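You operate a simulated robot arm through the tools that you are given. There is no shell and no other tool. Be economical: measure what you need, move in short steps, check, and stop when the job is done.

The job below is to be done with a simulated robot arm. You get a single attempt, and the scene is never put back.

JOB
Put three of the small black-cap bottles from the top of the far bench on the far corner of the island. Then stack the small white carton marked "covers" from the top of the window bench on top of the small white carton marked "bands". Then open the stoppers drawer, take the vent stopper from the trial section of the stoppers drawer and put it on top of the clear mix bottle, then shut the drawer. Keep to this order. Set down upright: small black-cap bottle.

The check looks at the end state, three seconds after you hand in, the way a careful person would. Anything else that was tipped, shoved, dropped, spilled or broken makes it a failure. Lids that push on must go on centred and level and be pressed home; caps that screw on are set level and turned clockwise until they are tight.

ROBOT AND FRAMES
A 5-joint arm with a two-finger parallel gripper on a trunk, on a base that drives. Base frame: it is fixed to the floor where the robot stands at the start and does not move with it; the origin is under the middle of the robot, x ahead of it, y to its left, z up; the surface under the hand at the start is at about z = 0.85. Readings come in m, rad, newtons and seconds.
It reaches about 1.134 m from its shoulder. Its first joint turns from -2.601 to 2.601 rad. Places, roughly: far corner of the island [-2.7, -2.9, 0.8]; mix bottle [-3.5, -3, 1]; small white carton [-2, 1.75, 1]; stoppers drawer [-3.8, -2.8, 0.7]; vent stopper [-3.75, -2.75, 0.75]. Payload 1.57 kg.
Tool frame: the origin (TCP) lies between the finger pads and is the grasp point; the fingertips stand 0.03 m ahead of it; z points along the fingers, y is the line along which they close. Largest opening 0.11 m; finger width 0.024, thickness 0.012; the body of the gripper, 0.048 by 0.112 m, starts 0.078 m behind the TCP.
Orientation is that of the tool frame in the base frame, as a unit quaternion [w, x, y, z]. With the fingers straight down and closing along the base's y, the tool's x points along the base's -x, its y along +y and its z along -z.

CONTROLS
- The arm moves only by the tool drive_tool. Its argument "rows" is a list of rows, each a list of 7 numbers: the turn, a rotation vector about the base's x, y, z in units of 5 degrees (1.0 is 5 degrees), then the shift along the base's x, y, z in units of 50 mm (1.0 is 50 mm), then the closure in counts, from 0 (fully open) to 255 (shut). In form: [[ax, ay, az, x, y, z, claw], ...]. A call has 1 to 8 rows; each row shifts and turns the commanded pose from where the row before left it. A call with a number of a shift or a turn outside -1 to 1 is refused whole. A row lasts 0.2 s, in which the tool goes at most 0.05 m and 0.15 rad; a call with a longer step from one row to the next is refused whole, and so is a gripper value outside its range. Where a pose cannot be reached the arm comes as near as it can. A force on the tool above 40 N (or 10 N above the force at the start of the call, whichever is more), or a blocked arm, ends the call early, and 0.2 s more pass. The fingers move at their own pace (about 0.072 m/s each) and stop on an object; they squeeze with about 43 N. The grip force told is the motor's: it shows also when the fingers shut on nothing. Time passes only in rows, and 0.2 s behind the last, so rows that do not move let the fingers close. The reply holds the time, the measured pose of the TCP, the force on the tool along the base axes, the opening and the grip force, in the units named above and with some noise, with the torque about the TCP (base axes, N m) and any sound that the robot's microphone picked up, and new pictures: "views" is both (left out), scene, wrist or none.
- Cameras (640 x 400 px; columns grow to the right, rows downward): "scene" is now at [0.0183, 0.1705, 1.8018]; the picture's right is [-0.20, -0.98, 0.00], its down [-0.80, 0.16, -0.58] and it looks along [0.56, -0.11, -0.82] (base axes); focal length 295 px, centre (320, 200). "wrist" rides on the gripper at [0.07, 0.016, -0.141] in the tool frame; the picture's right is [-0.23, 0.97, 0.00], its down [-0.85, -0.20, -0.48] and it looks along [-0.47, -0.11, 0.88] (tool axes); focal length 222 px, centre (320, 200). There is no depth. A picture from a camera that has moved, and an enlarged one, comes with that camera's place and axes in the base frame and with its lens.
- raise_lower(by): slides the trunk up (or, below 0, down) by that many m; the arm and the scene camera ride with it, the base frame stays. It gives what a move gives, with no picture.
- drive_base(legs): drives the robot by 1 to 6 legs, each [ahead, turn to the left] in m and rad, along the robot's own axes; the way and the turn of a leg run together, so that a leg with both is an arc; at most 1.5 m and 3.142 rad a leg. The arm and the cameras ride along, it lands a little off, and it stops where it bumps. It gives what a move gives, and a new picture of the scene camera.
- aim_head(pan, tilt): turns the head with the scene camera to pan (to the left, within 2.705 rad either way) and tilt (down, from -0.506 to 1.204), counted from straight ahead of the robot. It gives what a move gives, and a new picture of the scene camera.
- close_up(camera, box): a new picture of the part [left, top, right, bottom] of that camera's present view, enlarged. No time passes.
- sign_off(): hands the job in; it is judged then, once.

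Go step by step. Nothing tells you exact positions but the pictures and the camera data: compare them with the known pose of the tool, close in by small moves and look again before you grip or let go. The budget is 186 turns and 260 pictures, counting those below and the enlarged ones. Unless the task says otherwise, let go and move clear before handing in.

The tools are called after ">>>" as a command line: name --pt "numbers of a row" for each row, then --argument value for the rest, lists and objects as JSON in quotes. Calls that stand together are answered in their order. drive_tool: Moves the arm, as the interface text tells. Its arguments: {"type":"object","properties":{"rows":{"type":"array"},"views":{"type":"string","enum":["both","scene","wrist","none"]}},"required":["rows"]} The other tools are called the same way: raise_lower (by) slides the trunk up or down; drive_base (legs) drives the base; aim_head (pan, tilt) turns the head that bears the scene camera; close_up (camera, box) takes an enlarged picture of a part of a camera's view; sign_off () hands the job in.

At the start:

```text
time: 0.0
position: [0.6673, -0.1112, 1.0976]
tool_rot: [0.0, 0.007, 1.0, 0.0]
contact_force: [-0.4, -0.4, 0.2]
ft_torque: [0.01, 0.0, -0.01]
opening: 0.11
grasp_force: 0.1
trunk travel left (down, up): [-0.831, 0.139]
robot x, y, heading: [-0.0068, 0.0132, -0.003]
head pan, tilt: [-0.199, 0.956]
```

scene: 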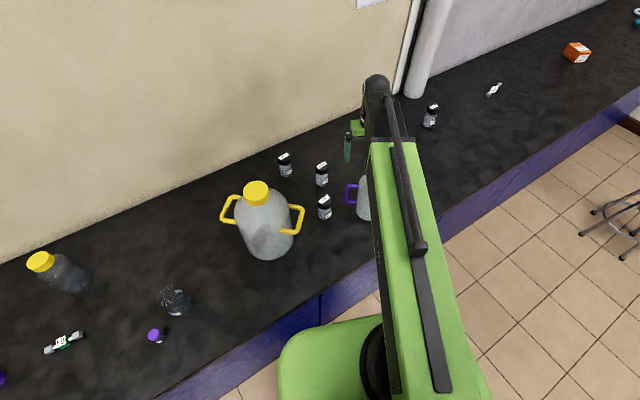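
wrist: 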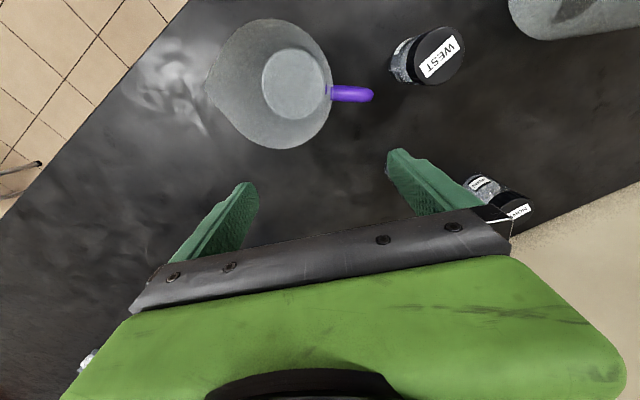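

I see a dark bench in front with several small black-cap bottles, a jug and a carboy. I'll look more closely and look around the room to identify the places.

>>> close_up --camera "scene" --box '[260, 80, 460, 240]'

>>> aim_head --pan 1.6 --tilt 0.3

>>> aim_head --pan 2.6 --tilt 0.3

>>> aim_head --pan -2.5 --tilt 0.3

>>> aim_head --pan -1.4 --tilt 0.3

```text
2.50 times, centred on (360, 160) of scene
camera zoom: at [0.0183, 0.1705, 1.8018], right [-0.2, -0.98, 0.0], down [-0.8, 0.16, -0.58], along [0.56, -0.11, -0.82], focal length 737 px, centre (220, 300)
```

zoom: 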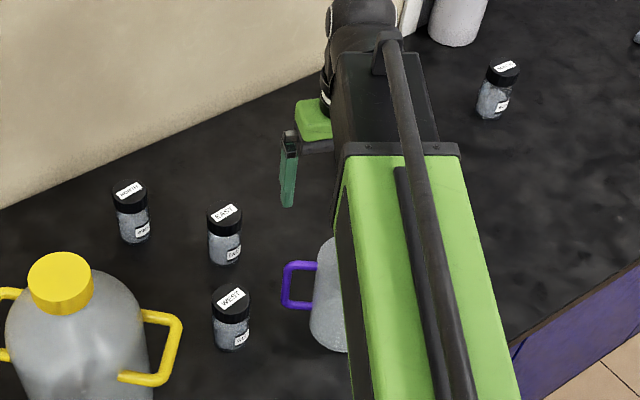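

```text
time: 1.8
position: [0.6662, -0.1115, 1.0981]
tool_rot: [-0.001, 0.006, 1.0, 0.0]
contact_force: [0.2, 0.3, 0.2]
ft_torque: [0.04, 0.02, 0.02]
opening: 0.11
grasp_force: 0.1
trunk travel left (down, up): [-0.831, 0.139]
robot x, y, heading: [-0.0055, 0.0155, 0.004]
head pan, tilt: [1.6, 0.3]
camera scene: at [-0.0552, 0.2781, 1.8583], right [1.0, 0.03, 0.0], down [0.01, -0.3, -0.96], along [-0.03, 0.95, -0.3], focal length 295 px, centre (320, 200)
```

scene: 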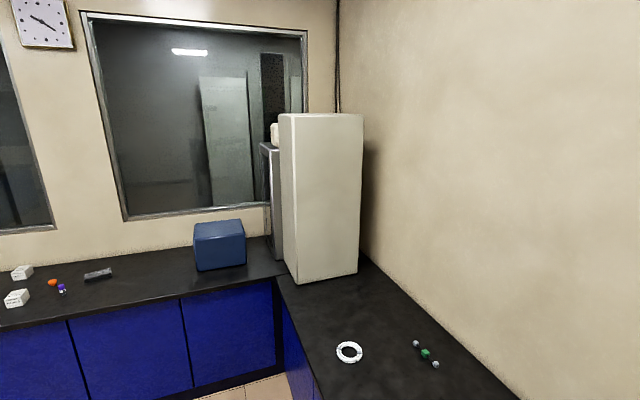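

```text
time: 3.1
position: [0.6657, -0.1105, 1.0984]
tool_rot: [0.0, 0.007, 1.0, 0.0]
contact_force: [0.0, -0.3, 0.0]
ft_torque: [-0.04, 0.01, -0.04]
opening: 0.1103
grasp_force: 0.1
trunk travel left (down, up): [-0.831, 0.139]
robot x, y, heading: [-0.0046, 0.0193, -0.002]
head pan, tilt: [2.601, 0.3]
camera scene: at [-0.1325, 0.233, 1.8583], right [0.52, 0.86, 0.0], down [0.25, -0.15, -0.96], along [-0.82, 0.49, -0.3], focal length 295 px, centre (320, 200)
```

scene: 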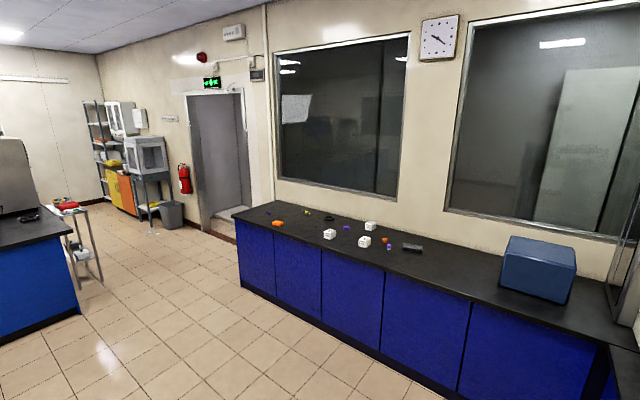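

```text
time: 7.1
position: [0.6647, -0.1116, 1.0987]
tool_rot: [0.0, 0.008, 1.0, -0.001]
contact_force: [0.0, 0.1, -0.7]
ft_torque: [0.0, 0.01, -0.02]
opening: 0.1101
grasp_force: 0.0
trunk travel left (down, up): [-0.831, 0.139]
robot x, y, heading: [0.0, 0.0159, -0.004]
head pan, tilt: [-2.499, 0.3]
camera scene: at [-0.1273, 0.1289, 1.8583], right [-0.6, 0.8, 0.0], down [0.24, 0.18, -0.96], along [-0.77, -0.57, -0.3], focal length 295 px, centre (320, 200)
```

scene: 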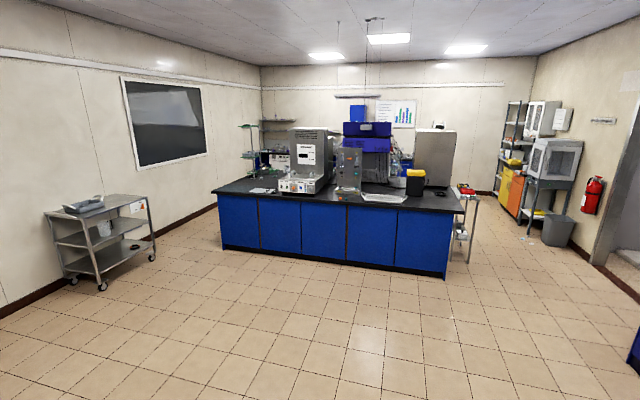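

```text
time: 8.4
position: [0.6661, -0.1108, 1.0989]
tool_rot: [0.001, 0.007, 1.0, 0.0]
contact_force: [-0.3, -0.9, 0.3]
ft_torque: [0.02, 0.01, 0.05]
opening: 0.1101
grasp_force: 0.0
trunk travel left (down, up): [-0.831, 0.139]
robot x, y, heading: [-0.0043, 0.0148, -0.002]
head pan, tilt: [-1.4, 0.3]
camera scene: at [-0.0368, 0.0928, 1.8583], right [-0.99, -0.17, 0.0], down [-0.05, 0.29, -0.96], along [0.16, -0.94, -0.3], focal length 295 px, centre (320, 200)
```

scene: 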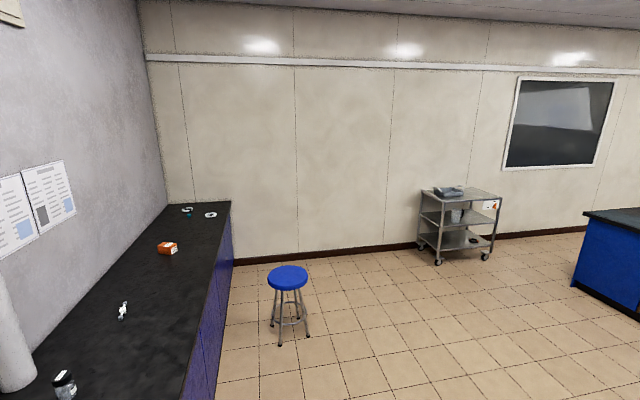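

The four black-cap bottles stand on the bench in front of me, which is the far bench: WEST about (0.59, 0.04), EAST about (0.75, 0.02), NORTH near the wall, and one more to the right. I'll take EAST first, so I'm moving above it and looking again.

>>> drive_tool --pt "0 0 0 0.6 0.85 0 0" --pt "0 0 0 0.6 0.85 0 0" --pt "0 0 0 0.6 0.9 0 0" --pt "0 0 0 0 0 0 0" --views "wrist"

>>> aim_head --pan 0.0 --tilt 1.0

```text
refused: row 1 steps farther than a row can; nothing moved
```

```text
time: 9.9
position: [0.6648, -0.1109, 1.0981]
tool_rot: [0.0, 0.007, 1.0, 0.0]
contact_force: [-0.6, -0.2, -0.1]
ft_torque: [0.02, 0.0, 0.0]
opening: 0.1102
grasp_force: 0.0
trunk travel left (down, up): [-0.831, 0.139]
robot x, y, heading: [0.0, 0.0121, 0.004]
head pan, tilt: [0.0, 1.0]
camera scene: at [0.0172, 0.1847, 1.7988], right [0.0, -1.0, 0.0], down [-0.84, 0.0, -0.54], along [0.54, 0.0, -0.84], focal length 295 px, centre (320, 200)
```

scene: 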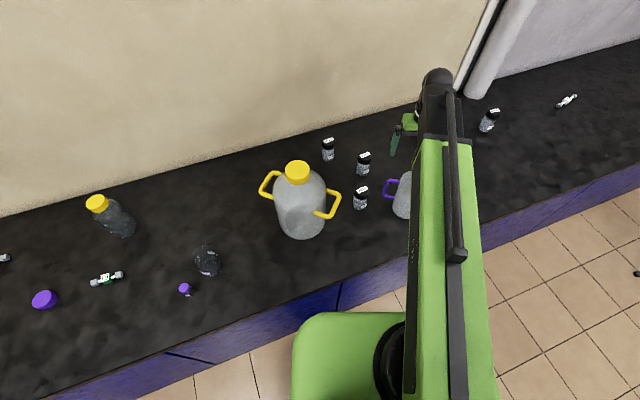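

EAST agrees at about (0.755, 0.012). I'm stepping toward it in allowed steps.

>>> drive_tool --pt "0 0 0 0.5 0.8 0 0" --pt "0 0 0 0.5 0.8 0 0" --pt "0 0 0 0.5 0.8 0 0" --pt "0 0 0 0.3 0 0 0" --pt "0 0 0 0 0 0 0" --views "both"

```text
time: 11.1
position: [0.7545, 0.0101, 1.0978]
tool_rot: [-0.001, 0.007, 1.0, 0.0]
contact_force: [-0.3, 0.6, -0.8]
ft_torque: [-0.01, 0.01, 0.0]
opening: 0.1101
grasp_force: 0.1
trunk travel left (down, up): [-0.831, 0.139]
robot x, y, heading: [0.0, 0.0168, 0.001]
head pan, tilt: [0.0, 1.0]
camera scene: at [0.0171, 0.1848, 1.7988], right [0.0, -1.0, 0.0], down [-0.84, 0.0, -0.54], along [0.54, 0.0, -0.84], focal length 295 px, centre (320, 200)
camera wrist: at [0.6845, 0.0262, 1.2381], right [0.24, 0.97, 0.0], down [0.85, -0.21, 0.48], along [0.46, -0.12, -0.88], focal length 222 px, centre (320, 200)
```

scene: 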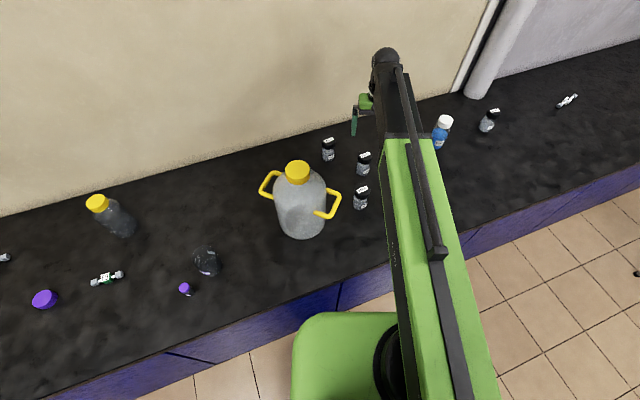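
wrist: 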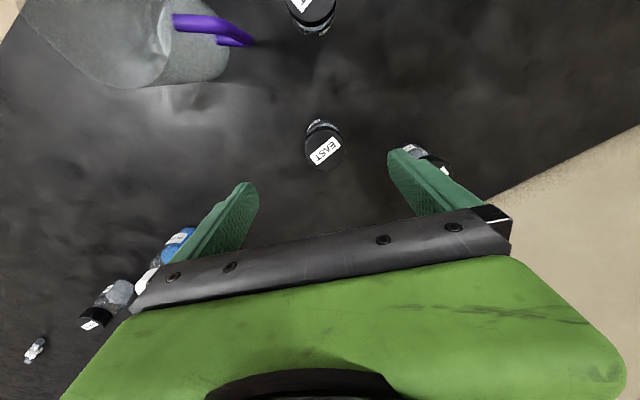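

EAST's cap is centred about (0.766, 0.012), almost under the tool. I'm descending around it.

>>> drive_tool --pt "0 0 0 0.2 0.03 -0.8 0" --pt "0 0 0 0 0 -0.9 0" --pt "0 0 0 0 0 -0.7 0" --pt "0 0 0 0 0 0 0" --views "wrist"

>>> close_up --camera "scene" --box '[280, 80, 440, 180]'

```text
time: 12.1
position: [0.7622, 0.0115, 1.0979]
tool_rot: [0.0, 0.007, 1.0, 0.0]
contact_force: [0.7, 1.0, -0.5]
ft_torque: [0.0, 0.01, -0.03]
opening: 0.1101
grasp_force: 0.1
out of reach, approached as far as the arm can: row 1, 2, 3
trunk travel left (down, up): [-0.831, 0.139]
robot x, y, heading: [-0.0016, 0.0156, -0.003]
head pan, tilt: [0.0, 1.0]
camera wrist: at [0.6926, 0.027, 1.2381], right [0.24, 0.97, 0.0], down [0.85, -0.21, 0.48], along [0.46, -0.12, -0.88], focal length 222 px, centre (320, 200)
```

wrist: 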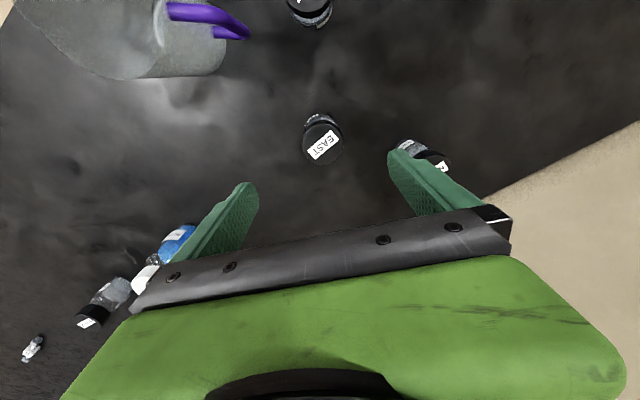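

```text
4.00 times, centred on (360, 130) of scene
camera zoom: at [0.0171, 0.1848, 1.7988], right [0.0, -1.0, 0.0], down [-0.84, 0.0, -0.54], along [0.54, 0.0, -0.84], focal length 1180 px, centre (160, 480)
```

zoom: 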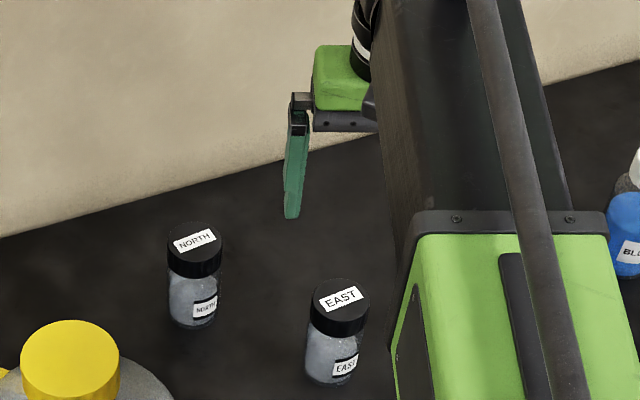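

The arm can't reach lower at this trunk height, so I'll lower the trunk in part and check what the arm does.

>>> raise_lower --by -0.1

>>> aim_head --pan 0.0 --tilt 0.9

```text
time: 13.5
position: [0.7623, 0.0092, 0.9983]
tool_rot: [0.0, 0.007, 1.0, 0.0]
contact_force: [0.5, 0.0, 0.1]
ft_torque: [0.0, 0.01, 0.02]
opening: 0.1103
grasp_force: 0.1
trunk travel left (down, up): [-0.731, 0.239]
robot x, y, heading: [-0.003, 0.0162, -0.0]
head pan, tilt: [0.0, 1.0]
```

```text
time: 14.1
position: [0.7633, 0.0107, 0.9987]
tool_rot: [0.0, 0.007, 1.0, 0.0]
contact_force: [-0.3, 1.3, -0.1]
ft_torque: [0.0, 0.01, -0.02]
opening: 0.11
grasp_force: 0.1
trunk travel left (down, up): [-0.731, 0.239]
robot x, y, heading: [-0.0062, 0.0129, 0.0]
head pan, tilt: [0.0, 0.901]
camera scene: at [0.023, 0.1847, 1.706], right [0.0, -1.0, 0.0], down [-0.78, 0.0, -0.62], along [0.62, 0.0, -0.78], focal length 295 px, centre (320, 200)
```

scene: 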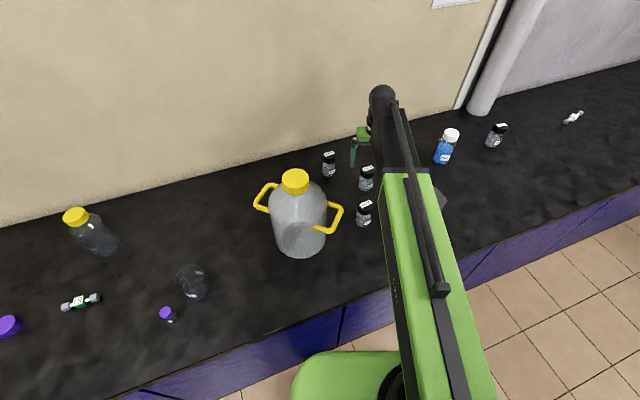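

The tool rode down with the trunk to z≈0.998. I'll check the wrist view before the last descent.

>>> drive_tool --pt "0 0 0 0 0 0 0" --views "wrist"

```text
time: 14.5
position: [0.7617, 0.0119, 0.9984]
tool_rot: [0.0, 0.008, 1.0, 0.0]
contact_force: [0.4, -1.0, -0.4]
ft_torque: [0.02, 0.0, 0.0]
opening: 0.1101
grasp_force: 0.0
trunk travel left (down, up): [-0.731, 0.239]
robot x, y, heading: [-0.0043, 0.0151, 0.007]
head pan, tilt: [0.0, 0.901]
camera wrist: at [0.6927, 0.027, 1.1381], right [0.24, 0.97, 0.0], down [0.85, -0.21, 0.48], along [0.46, -0.12, -0.88], focal length 222 px, centre (320, 200)
```

wrist: 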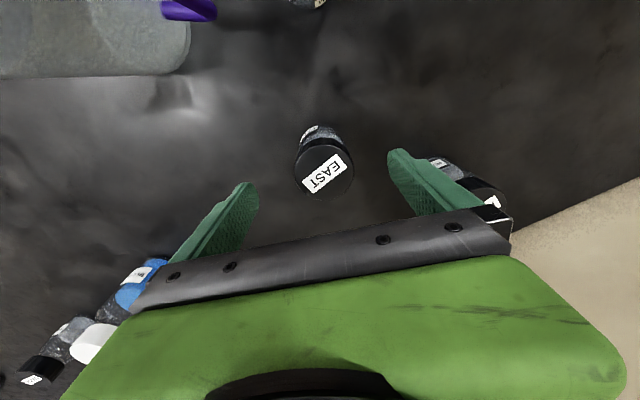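

EAST's top triangulates to about (0.772, 0.010, 0.93). I'm shifting 1 cm ahead and descending to z≈0.895.

>>> raise_lower --by -0.1

>>> drive_tool --pt "0 0 0 0.18 -0.02 0 0" --pt "0 0 0 0 0 0 0" --views "both"

```text
time: 15.9
position: [0.763, 0.0108, 0.8984]
tool_rot: [0.0, 0.006, 1.0, 0.001]
contact_force: [0.1, -0.5, -0.7]
ft_torque: [-0.02, 0.02, -0.01]
opening: 0.1102
grasp_force: 0.0
trunk travel left (down, up): [-0.631, 0.339]
robot x, y, heading: [-0.0027, 0.0162, 0.001]
head pan, tilt: [0.0, 0.901]
```

```text
time: 16.5
position: [0.7726, 0.0089, 0.8983]
tool_rot: [0.0, 0.008, 1.0, 0.0]
contact_force: [0.2, -0.3, -1.1]
ft_torque: [-0.02, 0.0, 0.03]
opening: 0.1099
grasp_force: 0.0
trunk travel left (down, up): [-0.631, 0.339]
robot x, y, heading: [-0.0066, 0.0111, -0.0]
head pan, tilt: [0.0, 0.901]
camera scene: at [0.0231, 0.1847, 1.606], right [0.0, -1.0, 0.0], down [-0.78, 0.0, -0.62], along [0.62, 0.0, -0.78], focal length 295 px, centre (320, 200)
camera wrist: at [0.702, 0.026, 1.0381], right [0.24, 0.97, 0.0], down [0.85, -0.21, 0.48], along [0.46, -0.12, -0.88], focal length 222 px, centre (320, 200)
```

scene: 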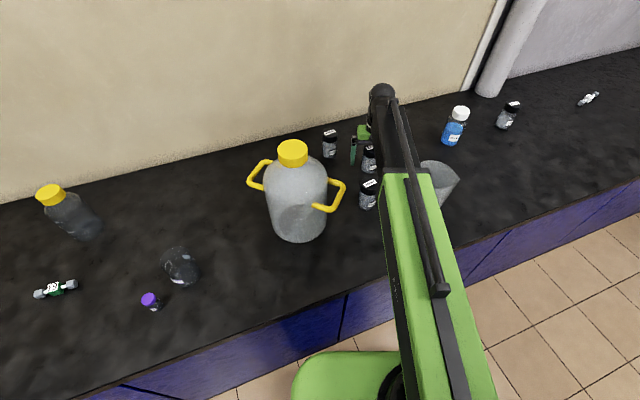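
wrist: 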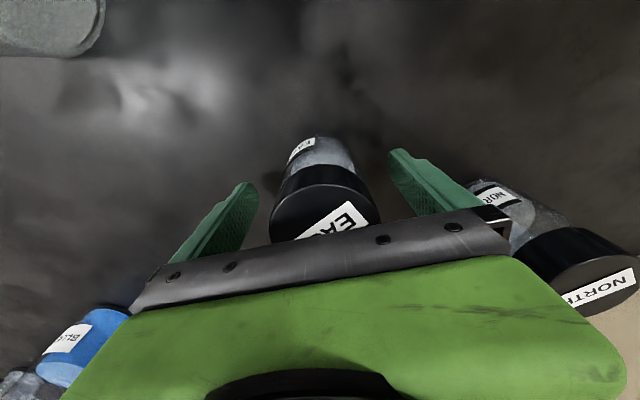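

The bottle is centred between the fingers. I'm closing and lifting with the trunk.

>>> drive_tool --pt "0 0 0 0 0 0 255" --pt "0 0 0 0 0 0 255" --pt "0 0 0 0 0 0 255" --pt "0 0 0 0 0 0 255" --views "none"

>>> raise_lower --by 0.3

>>> drive_tool --pt "0 0 0 0 0 0 255" --views "both"

```text
time: 17.5
position: [0.7719, 0.0086, 0.8975]
tool_rot: [0.0, 0.007, 1.0, 0.0]
contact_force: [-0.4, 0.6, 0.9]
ft_torque: [0.05, -0.01, -0.05]
opening: 0.0548
grasp_force: 42.8
trunk travel left (down, up): [-0.631, 0.339]
robot x, y, heading: [-0.0038, 0.0158, 0.001]
head pan, tilt: [0.0, 0.901]
```

```text
time: 20.5
position: [0.7715, 0.0095, 1.1977]
tool_rot: [-0.001, 0.007, 1.0, 0.0]
contact_force: [-1.0, 0.4, -1.8]
ft_torque: [0.02, 0.0, -0.02]
opening: 0.0545
grasp_force: 42.6
trunk travel left (down, up): [-0.931, 0.039]
robot x, y, heading: [-0.0021, 0.0133, 0.001]
head pan, tilt: [0.0, 0.901]
```

```text
time: 20.9
position: [0.7718, 0.0093, 1.1983]
tool_rot: [0.0, 0.007, 1.0, -0.001]
contact_force: [0.2, -1.1, -1.5]
ft_torque: [0.04, -0.01, -0.01]
opening: 0.0548
grasp_force: 42.6
trunk travel left (down, up): [-0.931, 0.039]
robot x, y, heading: [-0.0049, 0.0172, -0.001]
head pan, tilt: [0.0, 0.901]
camera scene: at [0.0232, 0.1848, 1.906], right [0.0, -1.0, 0.0], down [-0.78, 0.0, -0.62], along [0.62, 0.0, -0.78], focal length 295 px, centre (320, 200)
camera wrist: at [0.7021, 0.026, 1.338], right [0.24, 0.97, 0.0], down [0.85, -0.21, 0.48], along [0.46, -0.12, -0.88], focal length 222 px, centre (320, 200)
```

scene: 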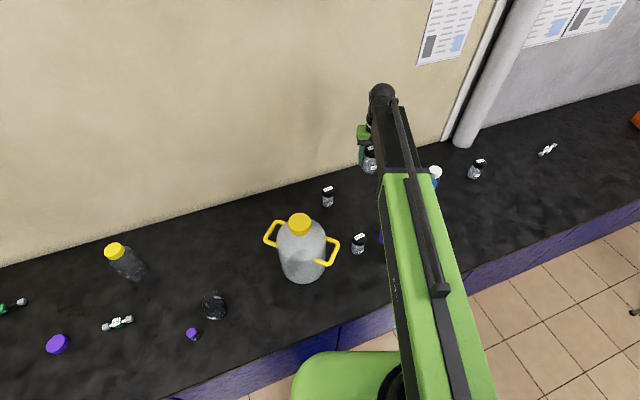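
wrist: 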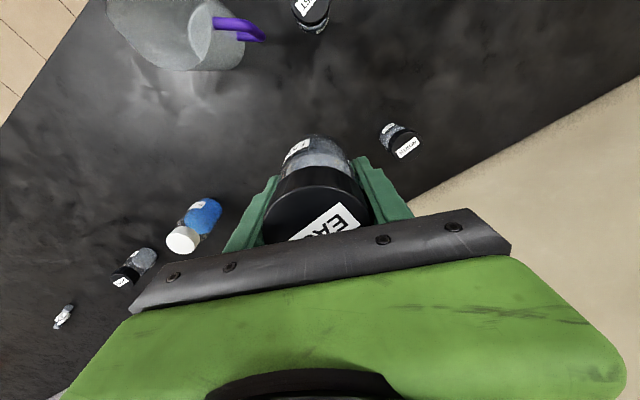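

EAST is held firmly (opening 0.055). I'll back away from the bench, turn toward the island, drive most of the way, and look again.

>>> drive_base --legs '[[-0.6, 0], [0, -2.04], [1.2, 0], [1.0, 0]]'

>>> aim_head --pan -0.4 --tilt 0.5

```text
time: 39.4
position: [-1.7936, -2.6802, 1.1978]
tool_rot: [0.0, 0.839, 0.543, 0.0]
contact_force: [-0.2, 0.1, -1.3]
ft_torque: [0.02, -0.02, 0.01]
opening: 0.0547
grasp_force: 42.8
trunk travel left (down, up): [-0.931, 0.039]
robot x, y, heading: [-1.4742, -1.9725, -1.98]
head pan, tilt: [0.0, 0.901]
camera scene: at [-1.3398, -2.0675, 1.906], right [-0.92, 0.4, 0.0], down [0.31, 0.72, -0.62], along [-0.25, -0.57, -0.78], focal length 295 px, centre (320, 200)
```

scene: 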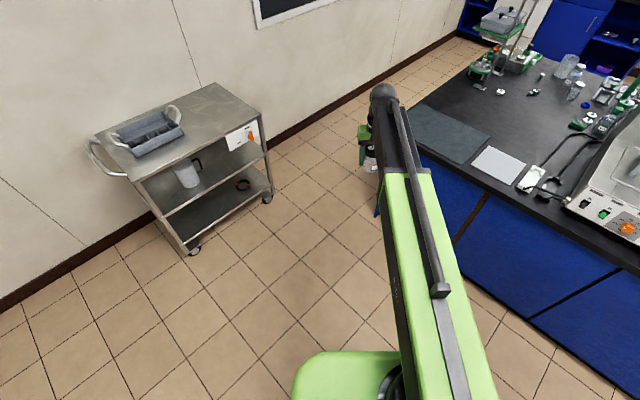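

```text
time: 40.2
position: [-1.7933, -2.6799, 1.1978]
tool_rot: [0.0, 0.839, 0.543, 0.0]
contact_force: [1.3, -0.3, -2.3]
ft_torque: [0.01, 0.0, 0.02]
opening: 0.0549
grasp_force: 42.7
trunk travel left (down, up): [-0.931, 0.039]
robot x, y, heading: [-1.4793, -1.9743, -1.983]
head pan, tilt: [-0.4, 0.499]
camera scene: at [-1.3753, -2.0605, 1.9398], right [-0.69, 0.72, 0.0], down [0.35, 0.33, -0.88], along [-0.63, -0.61, -0.48], focal length 295 px, centre (320, 200)
```

scene: 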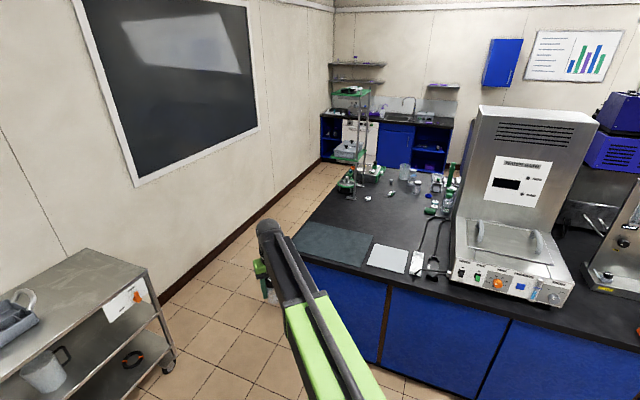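

There is a dark mat on the island's near-left corner, and further items beyond. I'll zoom in to see what marks the "far corner".

>>> close_up --camera "scene" --box '[260, 140, 480, 280]'

>>> close_up --camera "scene" --box '[320, 130, 480, 230]'

```text
2.86 times, centred on (370, 210) of scene
camera zoom: at [-1.3753, -2.0605, 1.9398], right [-0.69, 0.72, 0.0], down [0.35, 0.33, -0.88], along [-0.63, -0.61, -0.48], focal length 843 px, centre (177, 171)
```

zoom: 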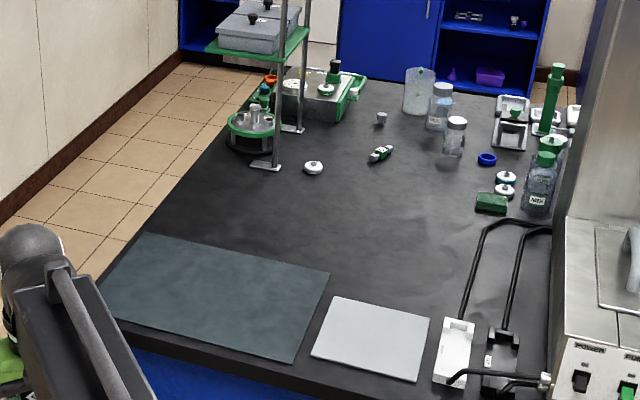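

```text
4.00 times, centred on (400, 180) of scene
camera zoom: at [-1.3753, -2.0605, 1.9398], right [-0.69, 0.72, 0.0], down [0.35, 0.33, -0.88], along [-0.63, -0.61, -0.48], focal length 1180 px, centre (0, 280)
```

zoom: 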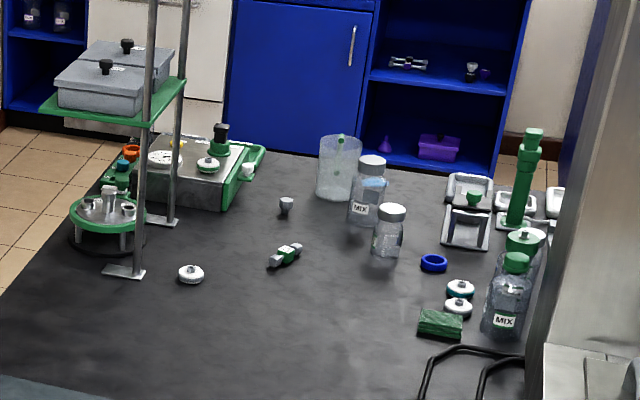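

The far corner is marked by the dark mat, centred about (-2.47, -3.02). I'll drive beside it and face it squarely.

>>> drive_base --legs '[[0.82, 0.04], [0, -0.83]]'

>>> aim_head --pan 0.0 --tilt 0.9

```text
time: 46.7
position: [-2.5094, -2.9998, 1.1988]
tool_rot: [-0.001, 0.984, 0.176, -0.002]
contact_force: [0.5, -1.0, -1.4]
ft_torque: [0.11, 0.09, -0.02]
opening: 0.0547
grasp_force: 42.9
trunk travel left (down, up): [-0.931, 0.039]
robot x, y, heading: [-1.7904, -2.7065, -2.763]
head pan, tilt: [-0.4, 0.499]
camera scene: at [-1.7798, -2.8508, 1.9396], right [0.02, 1.0, 0.0], down [0.48, -0.01, -0.88], along [-0.88, 0.02, -0.48], focal length 295 px, centre (320, 200)
```

scene: 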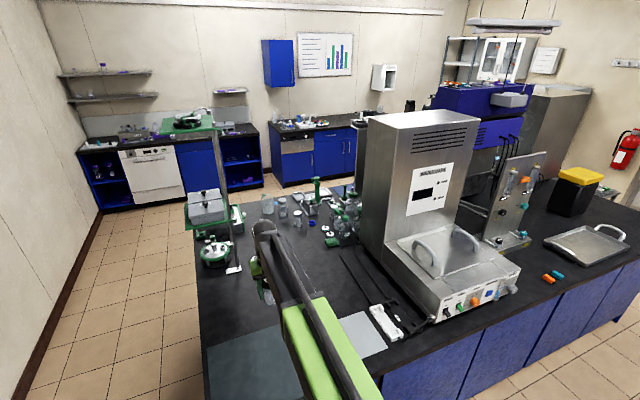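

```text
time: 47.6
position: [-2.5104, -2.9969, 1.1975]
tool_rot: [0.0, 0.984, 0.177, 0.0]
contact_force: [-0.1, -0.1, -1.1]
ft_torque: [-0.01, 0.01, -0.01]
opening: 0.0547
grasp_force: 43.2
trunk travel left (down, up): [-0.931, 0.039]
robot x, y, heading: [-1.7885, -2.7047, -2.77]
head pan, tilt: [0.0, 0.901]
camera scene: at [-1.7612, -2.8772, 1.906], right [-0.37, 0.93, 0.0], down [0.73, 0.29, -0.62], along [-0.58, -0.23, -0.78], focal length 295 px, centre (320, 200)
```

scene: 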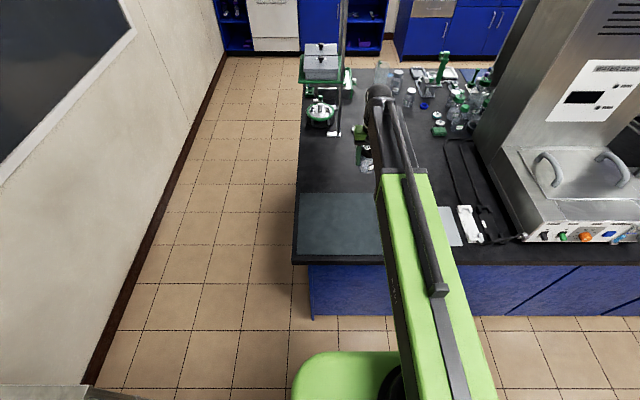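

The mat's centre comes out at about (-2.478, -3.025), right below the tool. I'll put the first bottle toward its left end, about (-2.43, -3.145), and gain some arm height for the final fine descent.

>>> drive_tool --pt "0 0 0 0.4 -0.74 0.3 255" --pt "0 0 0 0.4 -0.74 0.3 255" --pt "0 0 0 0.4 -0.74 0.3 255" --pt "0 0 0 0.4 -0.74 0.3 255" --pt "0 0 0 0 0 0 255" --views "none"

>>> raise_lower --by -0.3

>>> drive_tool --pt "0 0 0 0 0 0 255" --views "both"

```text
time: 48.8
position: [-2.431, -3.1458, 1.1977]
tool_rot: [-0.001, 0.985, 0.175, 0.0]
contact_force: [0.1, 0.8, -0.8]
ft_torque: [-0.01, 0.0, -0.04]
opening: 0.0548
grasp_force: 43.4
out of reach, approached as far as the arm can: row 1, 2, 3, 4
trunk travel left (down, up): [-0.931, 0.039]
robot x, y, heading: [-1.7938, -2.7066, -2.767]
head pan, tilt: [0.0, 0.901]
```

```text
time: 51.8
position: [-2.4283, -3.1445, 0.8998]
tool_rot: [0.0, 0.984, 0.176, -0.001]
contact_force: [-0.9, -5.0, 24.1]
ft_torque: [-0.02, -0.04, -0.09]
opening: 0.0544
grasp_force: 43.2
trunk travel left (down, up): [-0.631, 0.339]
robot x, y, heading: [-1.7909, -2.7067, -2.763]
head pan, tilt: [0.0, 0.901]
```

```text
time: 52.2
position: [-2.4297, -3.1449, 0.8991]
tool_rot: [0.0, 0.984, 0.177, -0.001]
contact_force: [-0.9, -4.9, 26.8]
ft_torque: [-0.13, -0.16, -0.01]
opening: 0.0545
grasp_force: 43.1
trunk travel left (down, up): [-0.631, 0.339]
robot x, y, heading: [-1.7913, -2.7092, -2.766]
head pan, tilt: [0.0, 0.901]
camera scene: at [-1.759, -2.8756, 1.6062], right [-0.37, 0.93, 0.0], down [0.73, 0.29, -0.62], along [-0.58, -0.23, -0.78], focal length 295 px, centre (320, 200)
camera wrist: at [-2.3586, -3.1362, 1.0395], right [0.13, -0.99, 0.0], down [-0.87, -0.11, 0.48], along [-0.48, -0.06, -0.88], focal length 222 px, centre (320, 200)
```

scene: 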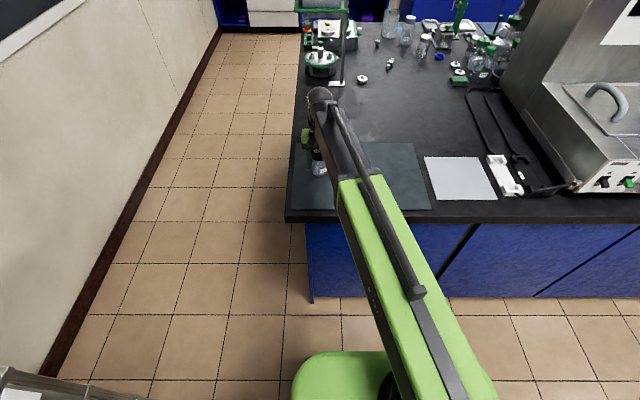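
wrist: 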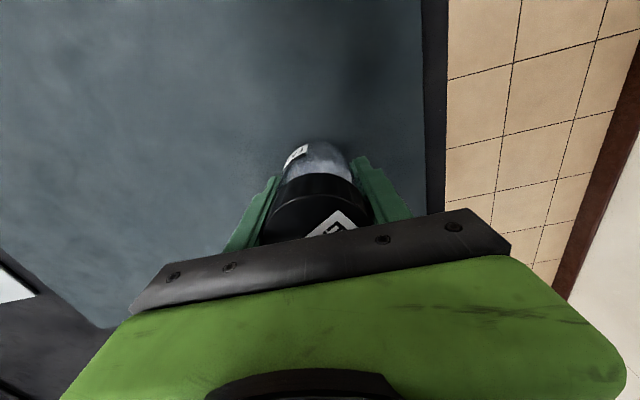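

The bottle stands on the mat with a slight press of 25 N. I'll relieve that by a couple of mm and open.

>>> raise_lower --by -0.0

>>> raise_lower --by 0.002

>>> drive_tool --pt "0 0 0 0 0 0 100" --pt "0 0 0 0 0 0 60" --pt "0 0 0 0 0 0 30" --pt "0 0 0 0 0 0 30" --views "wrist"

```text
time: 52.7
position: [-2.4291, -3.1445, 0.8995]
tool_rot: [0.0, 0.984, 0.177, -0.001]
contact_force: [-1.0, -5.7, 26.3]
ft_torque: [-0.12, -0.1, -0.04]
opening: 0.0546
grasp_force: 43.0
trunk travel left (down, up): [-0.631, 0.339]
robot x, y, heading: [-1.7909, -2.7081, -2.764]
head pan, tilt: [0.0, 0.901]
```

```text
time: 53.2
position: [-2.4312, -3.1441, 0.8982]
tool_rot: [-0.001, 0.985, 0.175, -0.001]
contact_force: [-0.2, -0.3, -1.6]
ft_torque: [0.01, -0.02, -0.03]
opening: 0.0545
grasp_force: 43.0
trunk travel left (down, up): [-0.633, 0.337]
robot x, y, heading: [-1.7946, -2.7043, -2.769]
head pan, tilt: [0.0, 0.901]
```

```text
time: 54.2
position: [-2.4314, -3.1446, 0.9014]
tool_rot: [0.001, 0.984, 0.177, 0.0]
contact_force: [0.9, 0.7, 0.4]
ft_torque: [-0.02, -0.02, 0.0]
opening: 0.0969
grasp_force: 0.1
trunk travel left (down, up): [-0.633, 0.337]
robot x, y, heading: [-1.7942, -2.7041, -2.771]
head pan, tilt: [0.0, 0.901]
camera wrist: at [-2.3601, -3.1367, 1.0401], right [0.13, -0.99, 0.0], down [-0.87, -0.11, 0.48], along [-0.48, -0.06, -0.88], focal length 222 px, centre (320, 200)
```

wrist: 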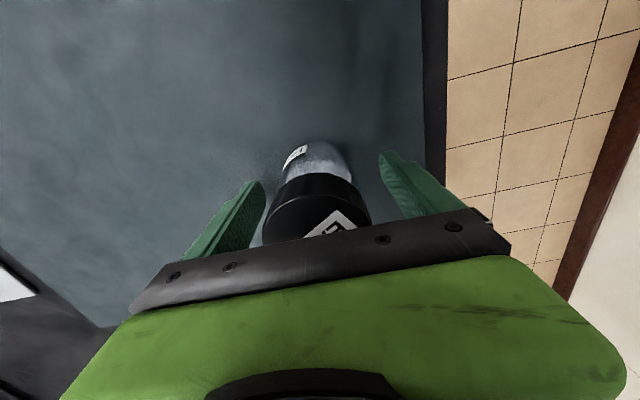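

EAST stands on the mat. I'm lifting clear, re-centring the arm and driving back along the same route for WEST.

>>> raise_lower --by 0.3

>>> drive_tool --pt "0 0 0 -0.4 0.74 0 0" --pt "0 0 0 -0.4 0.74 0 0" --pt "0 0 0 -0.4 0.74 0 0" --pt "0 0 0 -0.4 0.74 0 0" --pt "0 0 0 0 0 0 0" --views "scene"

>>> drive_base --legs '[[0, 0.79], [-1.5, 0], [-1.45, 0], [0, 1.98]]'

```text
time: 57.2
position: [-2.4309, -3.1447, 1.2002]
tool_rot: [0.0, 0.984, 0.177, 0.001]
contact_force: [-0.1, 0.2, -0.1]
ft_torque: [0.04, -0.01, 0.01]
opening: 0.0971
grasp_force: 0.1
trunk travel left (down, up): [-0.933, 0.037]
robot x, y, heading: [-1.7948, -2.7069, -2.765]
head pan, tilt: [0.0, 0.901]
```

```text
time: 58.4
position: [-2.5109, -2.9948, 1.1997]
tool_rot: [0.001, 0.984, 0.177, -0.001]
contact_force: [-0.5, 0.0, -0.4]
ft_torque: [0.02, -0.04, 0.01]
opening: 0.1102
grasp_force: 0.0
trunk travel left (down, up): [-0.933, 0.037]
robot x, y, heading: [-1.7903, -2.7072, -2.763]
head pan, tilt: [0.0, 0.901]
camera scene: at [-1.7612, -2.8771, 1.908], right [-0.37, 0.93, 0.0], down [0.73, 0.29, -0.62], along [-0.58, -0.23, -0.78], focal length 295 px, centre (320, 200)
```

scene: 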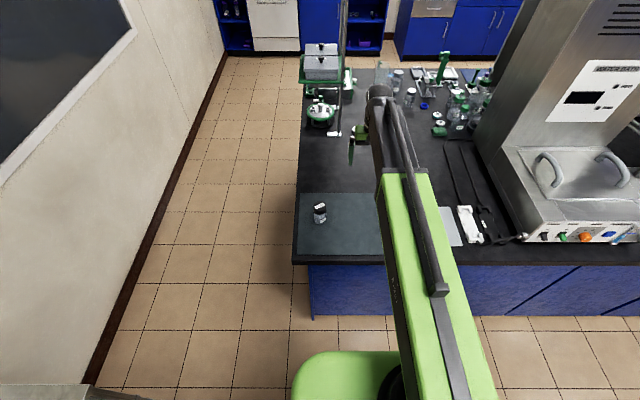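

```text
time: 79.4
position: [0.1436, -0.0286, 1.201]
tool_rot: [0.001, 0.019, 1.0, 0.0]
contact_force: [-0.3, -0.4, 0.7]
ft_torque: [0.06, -0.06, 0.0]
opening: 0.1103
grasp_force: 0.0
trunk travel left (down, up): [-0.933, 0.037]
robot x, y, heading: [-0.629, 0.0065, -0.014]
head pan, tilt: [0.0, 0.901]
camera scene: at [-0.6021, 0.1751, 1.9084], right [-0.02, -1.0, 0.0], down [-0.78, 0.02, -0.62], along [0.62, -0.01, -0.78], focal length 295 px, centre (320, 200)
```

scene: 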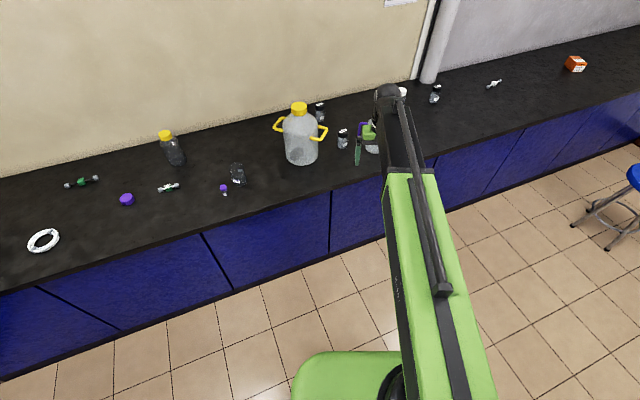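

I'm back facing the bench. I'll drive ahead until the tool is near WEST.

>>> drive_base --legs '[[0.42, 0.014]]'

>>> drive_tool --pt "0 0 0 0 0.7 0 0" --pt "0 0 0 0 0.7 0 0" --pt "0 0 0 0 0 0 0" --views "wrist"

```text
time: 82.0
position: [0.5809, -0.0219, 1.1995]
tool_rot: [0.001, 0.013, 1.0, 0.0]
contact_force: [0.0, -0.3, 0.5]
ft_torque: [0.0, 0.01, -0.02]
opening: 0.1099
grasp_force: 0.1
trunk travel left (down, up): [-0.933, 0.037]
robot x, y, heading: [-0.1963, 0.001, -0.001]
head pan, tilt: [0.0, 0.901]
camera scene: at [-0.1674, 0.1728, 1.908], right [0.0, -1.0, 0.0], down [-0.78, 0.0, -0.62], along [0.62, 0.0, -0.78], focal length 295 px, centre (320, 200)
```

scene: 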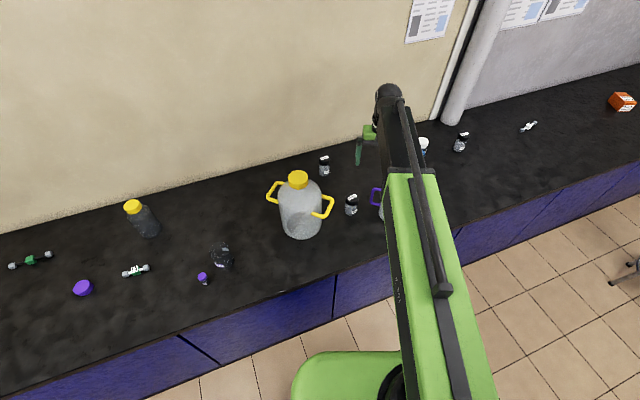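

```text
time: 82.8
position: [0.5806, 0.0489, 1.1996]
tool_rot: [0.0, 0.013, 1.0, 0.001]
contact_force: [-0.9, 0.3, -0.3]
ft_torque: [0.0, 0.02, -0.02]
opening: 0.1101
grasp_force: 0.2
trunk travel left (down, up): [-0.933, 0.037]
robot x, y, heading: [-0.1944, 0.0023, -0.006]
head pan, tilt: [0.0, 0.901]
camera wrist: at [0.5113, 0.0668, 1.34], right [0.25, 0.97, 0.0], down [0.85, -0.22, 0.48], along [0.46, -0.12, -0.88], focal length 222 px, centre (320, 200)
```

wrist: 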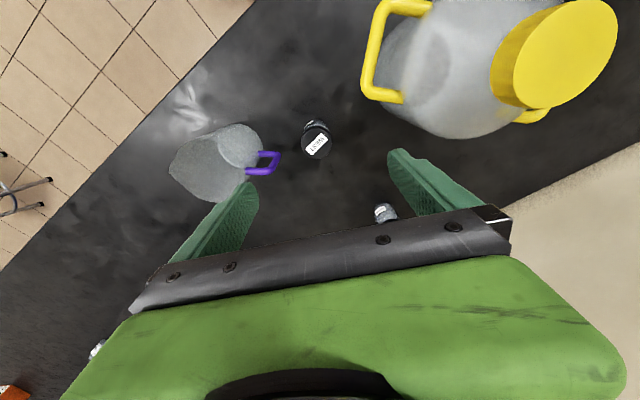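

WEST is at about (0.608, 0.036) with the jug handle close on its -y side. I'll turn the fingers about 40° so they pass clear of the handle, narrow the opening, and centre over the cap.

>>> drive_tool --pt "0 0 -1 0.28 -0.12 0 30" --pt "0 0 -1 0.27 -0.12 0 40" --pt "0 0 -1 0 0 0 40" --pt "0 0 -1 0 0 0 40" --pt "0 0 -1 0 0 0 40" --pt "0 0 -1 0 0 0 40" --pt "0 0 -1 0 0 0 40" --pt "0 0 -1 0 0 0 40" --views "none"

>>> raise_lower --by -0.18

>>> drive_tool --pt "0 0 0 0 0 0 40" --views "both"

```text
time: 84.6
position: [0.6071, 0.037, 1.2001]
tool_rot: [0.0, 0.354, 0.935, 0.0]
contact_force: [-0.4, 0.3, 0.5]
ft_torque: [0.01, -0.03, 0.01]
opening: 0.0927
grasp_force: 0.1
trunk travel left (down, up): [-0.933, 0.037]
robot x, y, heading: [-0.1943, 0.0027, -0.005]
head pan, tilt: [0.0, 0.901]
```

```text
time: 86.6
position: [0.6058, 0.037, 1.0193]
tool_rot: [0.001, 0.354, 0.935, 0.0]
contact_force: [-0.5, 0.3, -0.1]
ft_torque: [0.02, -0.01, 0.0]
opening: 0.0927
grasp_force: 0.1
trunk travel left (down, up): [-0.753, 0.217]
robot x, y, heading: [-0.1957, 0.0033, -0.001]
head pan, tilt: [0.0, 0.901]
```

```text
time: 87.0
position: [0.6073, 0.0367, 1.0199]
tool_rot: [-0.001, 0.354, 0.935, 0.001]
contact_force: [-0.2, -0.9, 0.3]
ft_torque: [0.0, 0.0, -0.01]
opening: 0.0926
grasp_force: 0.1
trunk travel left (down, up): [-0.753, 0.217]
robot x, y, heading: [-0.1963, -0.0016, -0.002]
head pan, tilt: [0.0, 0.901]
camera scene: at [-0.1687, 0.1728, 1.7281], right [0.0, -1.0, 0.0], down [-0.78, 0.0, -0.62], along [0.62, 0.0, -0.78], focal length 295 px, centre (320, 200)
camera wrist: at [0.5651, 0.0947, 1.1601], right [0.82, 0.58, 0.0], down [0.51, -0.72, 0.48], along [0.28, -0.39, -0.88], focal length 222 px, centre (320, 200)
```

scene: 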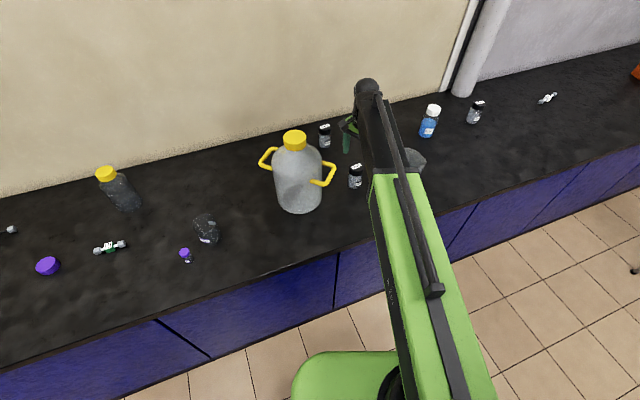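
wrist: 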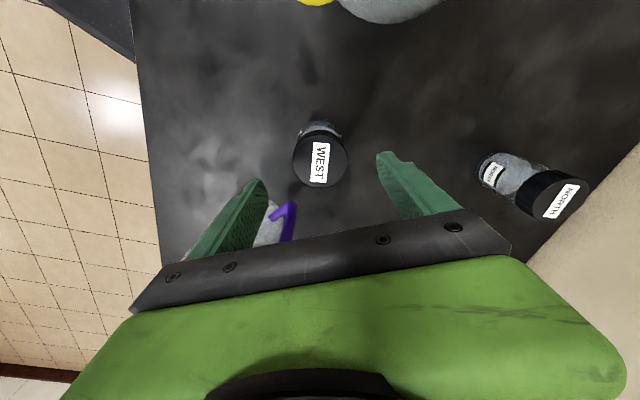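

WEST's cap is at (0.611, 0.031) and the jug handle is about 3 cm clear of the finger path. I'm correcting slightly and descending.

>>> drive_tool --pt "0 0 0 0.09 -0.09 0 40" --pt "0 0 0 0 0 0 40" --views "none"

>>> raise_lower --by -0.122

>>> drive_tool --pt "0 0 0 0 0 0 40" --views "wrist"

```text
time: 87.6
position: [0.6125, 0.0328, 1.0205]
tool_rot: [0.0, 0.354, 0.935, -0.001]
contact_force: [-0.6, 0.4, 0.7]
ft_torque: [0.0, -0.02, 0.0]
opening: 0.0924
grasp_force: 0.1
trunk travel left (down, up): [-0.753, 0.217]
robot x, y, heading: [-0.1941, 0.0022, -0.001]
head pan, tilt: [0.0, 0.901]
```

```text
time: 89.2
position: [0.6102, 0.0335, 0.8972]
tool_rot: [0.0, 0.354, 0.935, 0.001]
contact_force: [-0.6, 0.6, 0.2]
ft_torque: [0.0, 0.03, 0.02]
opening: 0.0927
grasp_force: 0.3
trunk travel left (down, up): [-0.631, 0.339]
robot x, y, heading: [-0.1979, 0.0047, -0.0]
head pan, tilt: [0.0, 0.901]
```

```text
time: 89.6
position: [0.6116, 0.0326, 0.8977]
tool_rot: [0.001, 0.355, 0.935, 0.0]
contact_force: [0.5, 0.7, 0.6]
ft_torque: [0.0, 0.01, -0.02]
opening: 0.0928
grasp_force: 0.0
trunk travel left (down, up): [-0.631, 0.339]
robot x, y, heading: [-0.194, 0.0046, 0.003]
head pan, tilt: [0.0, 0.901]
camera wrist: at [0.5699, 0.0901, 1.0381], right [0.82, 0.58, 0.0], down [0.51, -0.72, 0.48], along [0.28, -0.39, -0.88], focal length 222 px, centre (320, 200)
```

wrist: 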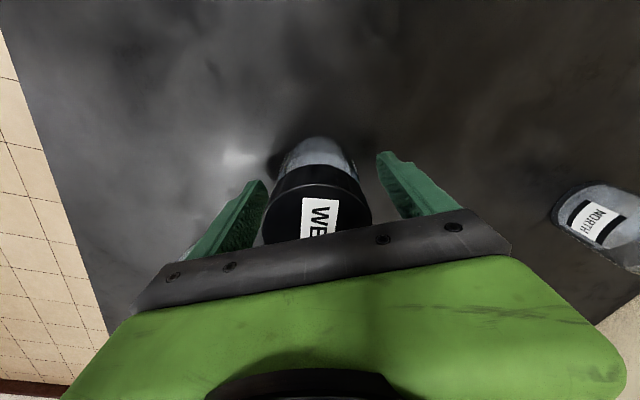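

The bottle is between the fingers. I'm gripping, lifting, and driving to the island.

>>> drive_tool --pt "0 0 0 0 0 0 255" --pt "0 0 0 0 0 0 255" --pt "0 0 0 0 0 0 255" --pt "0 0 0 0 0 0 255" --views "none"

>>> raise_lower --by 0.3

>>> drive_base --legs '[[-0.42, 0], [0, -1.98], [1.5, 0], [1.44, 0], [0, -0.79]]'

```text
time: 90.6
position: [0.6125, 0.0318, 0.8984]
tool_rot: [0.0, 0.354, 0.935, 0.0]
contact_force: [-0.3, 0.3, -0.2]
ft_torque: [0.05, -0.04, 0.01]
opening: 0.0549
grasp_force: 42.8
trunk travel left (down, up): [-0.631, 0.339]
robot x, y, heading: [-0.1934, 0.0019, -0.008]
head pan, tilt: [0.0, 0.901]
```

```text
time: 93.6
position: [0.6123, 0.0317, 1.1978]
tool_rot: [0.0, 0.355, 0.935, 0.0]
contact_force: [-0.2, 0.0, -2.2]
ft_torque: [0.0, -0.04, 0.0]
opening: 0.0548
grasp_force: 42.7
trunk travel left (down, up): [-0.931, 0.039]
robot x, y, heading: [-0.1927, -0.0016, -0.003]
head pan, tilt: [0.0, 0.901]
```

```text
time: 116.8
position: [-2.4137, -3.0897, 1.1976]
tool_rot: [0.001, 0.988, -0.154, 0.001]
contact_force: [-0.1, -0.9, -1.7]
ft_torque: [-0.04, -0.02, -0.03]
opening: 0.0542
grasp_force: 42.5
trunk travel left (down, up): [-0.931, 0.039]
robot x, y, heading: [-1.6889, -2.73, -2.718]
head pan, tilt: [0.0, 0.901]
camera scene: at [-1.6546, -2.893, 1.9065], right [-0.41, 0.91, 0.0], down [0.72, 0.32, -0.62], along [-0.57, -0.26, -0.78], focal length 295 px, centre (320, 200)
```

scene: 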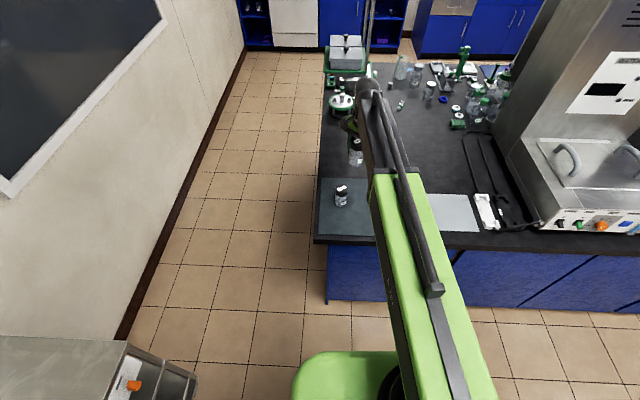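

The tool hangs near the mat, and EAST stands at (-2.43, -3.145). I'll place WEST at about (-2.48, -3.02).

>>> drive_tool --pt "0 0 0 -0.65 0.67 0 255" --pt "0 0 0 -0.65 0.67 0 255" --pt "0 0 0 0 0 0 255" --views "none"

>>> raise_lower --by -0.27

>>> drive_tool --pt "0 0 0 0 0 0 255" --views "both"

```text
time: 117.5
position: [-2.4778, -3.0252, 1.1987]
tool_rot: [0.0, 0.988, -0.154, 0.0]
contact_force: [-0.2, 0.9, -1.8]
ft_torque: [-0.01, 0.02, -0.05]
opening: 0.0549
grasp_force: 43.0
trunk travel left (down, up): [-0.931, 0.039]
robot x, y, heading: [-1.6913, -2.7272, -2.72]
head pan, tilt: [0.0, 0.901]
```

```text
time: 120.3
position: [-2.4778, -3.0258, 0.9277]
tool_rot: [0.001, 0.988, -0.154, 0.0]
contact_force: [-0.8, 0.6, -0.9]
ft_torque: [0.02, 0.02, -0.02]
opening: 0.0549
grasp_force: 43.2
trunk travel left (down, up): [-0.661, 0.309]
robot x, y, heading: [-1.688, -2.7261, -2.72]
head pan, tilt: [0.0, 0.901]
```

```text
time: 120.7
position: [-2.4774, -3.0264, 0.9279]
tool_rot: [0.0, 0.988, -0.154, 0.0]
contact_force: [-0.1, -0.1, -1.9]
ft_torque: [0.03, -0.01, 0.02]
opening: 0.055
grasp_force: 43.0
trunk travel left (down, up): [-0.661, 0.309]
robot x, y, heading: [-1.6892, -2.7308, -2.722]
head pan, tilt: [0.0, 0.901]
camera scene: at [-1.6515, -2.8968, 1.636], right [-0.41, 0.91, 0.0], down [0.72, 0.32, -0.62], along [-0.57, -0.25, -0.78], focal length 295 px, centre (320, 200)
camera wrist: at [-2.4164, -3.0638, 1.068], right [-0.51, -0.86, 0.0], down [-0.75, 0.45, 0.48], along [-0.41, 0.25, -0.88], focal length 222 px, centre (320, 200)
```

scene: 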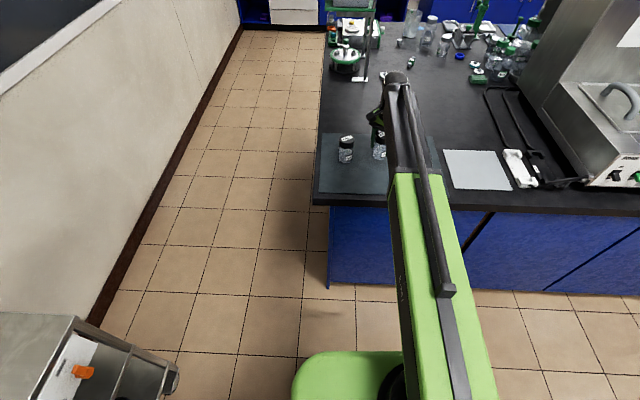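
wrist: 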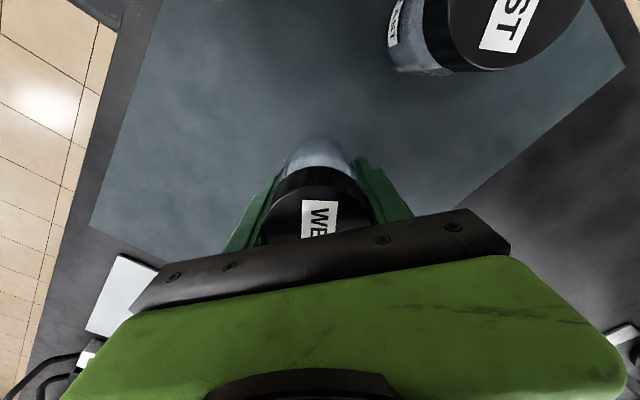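

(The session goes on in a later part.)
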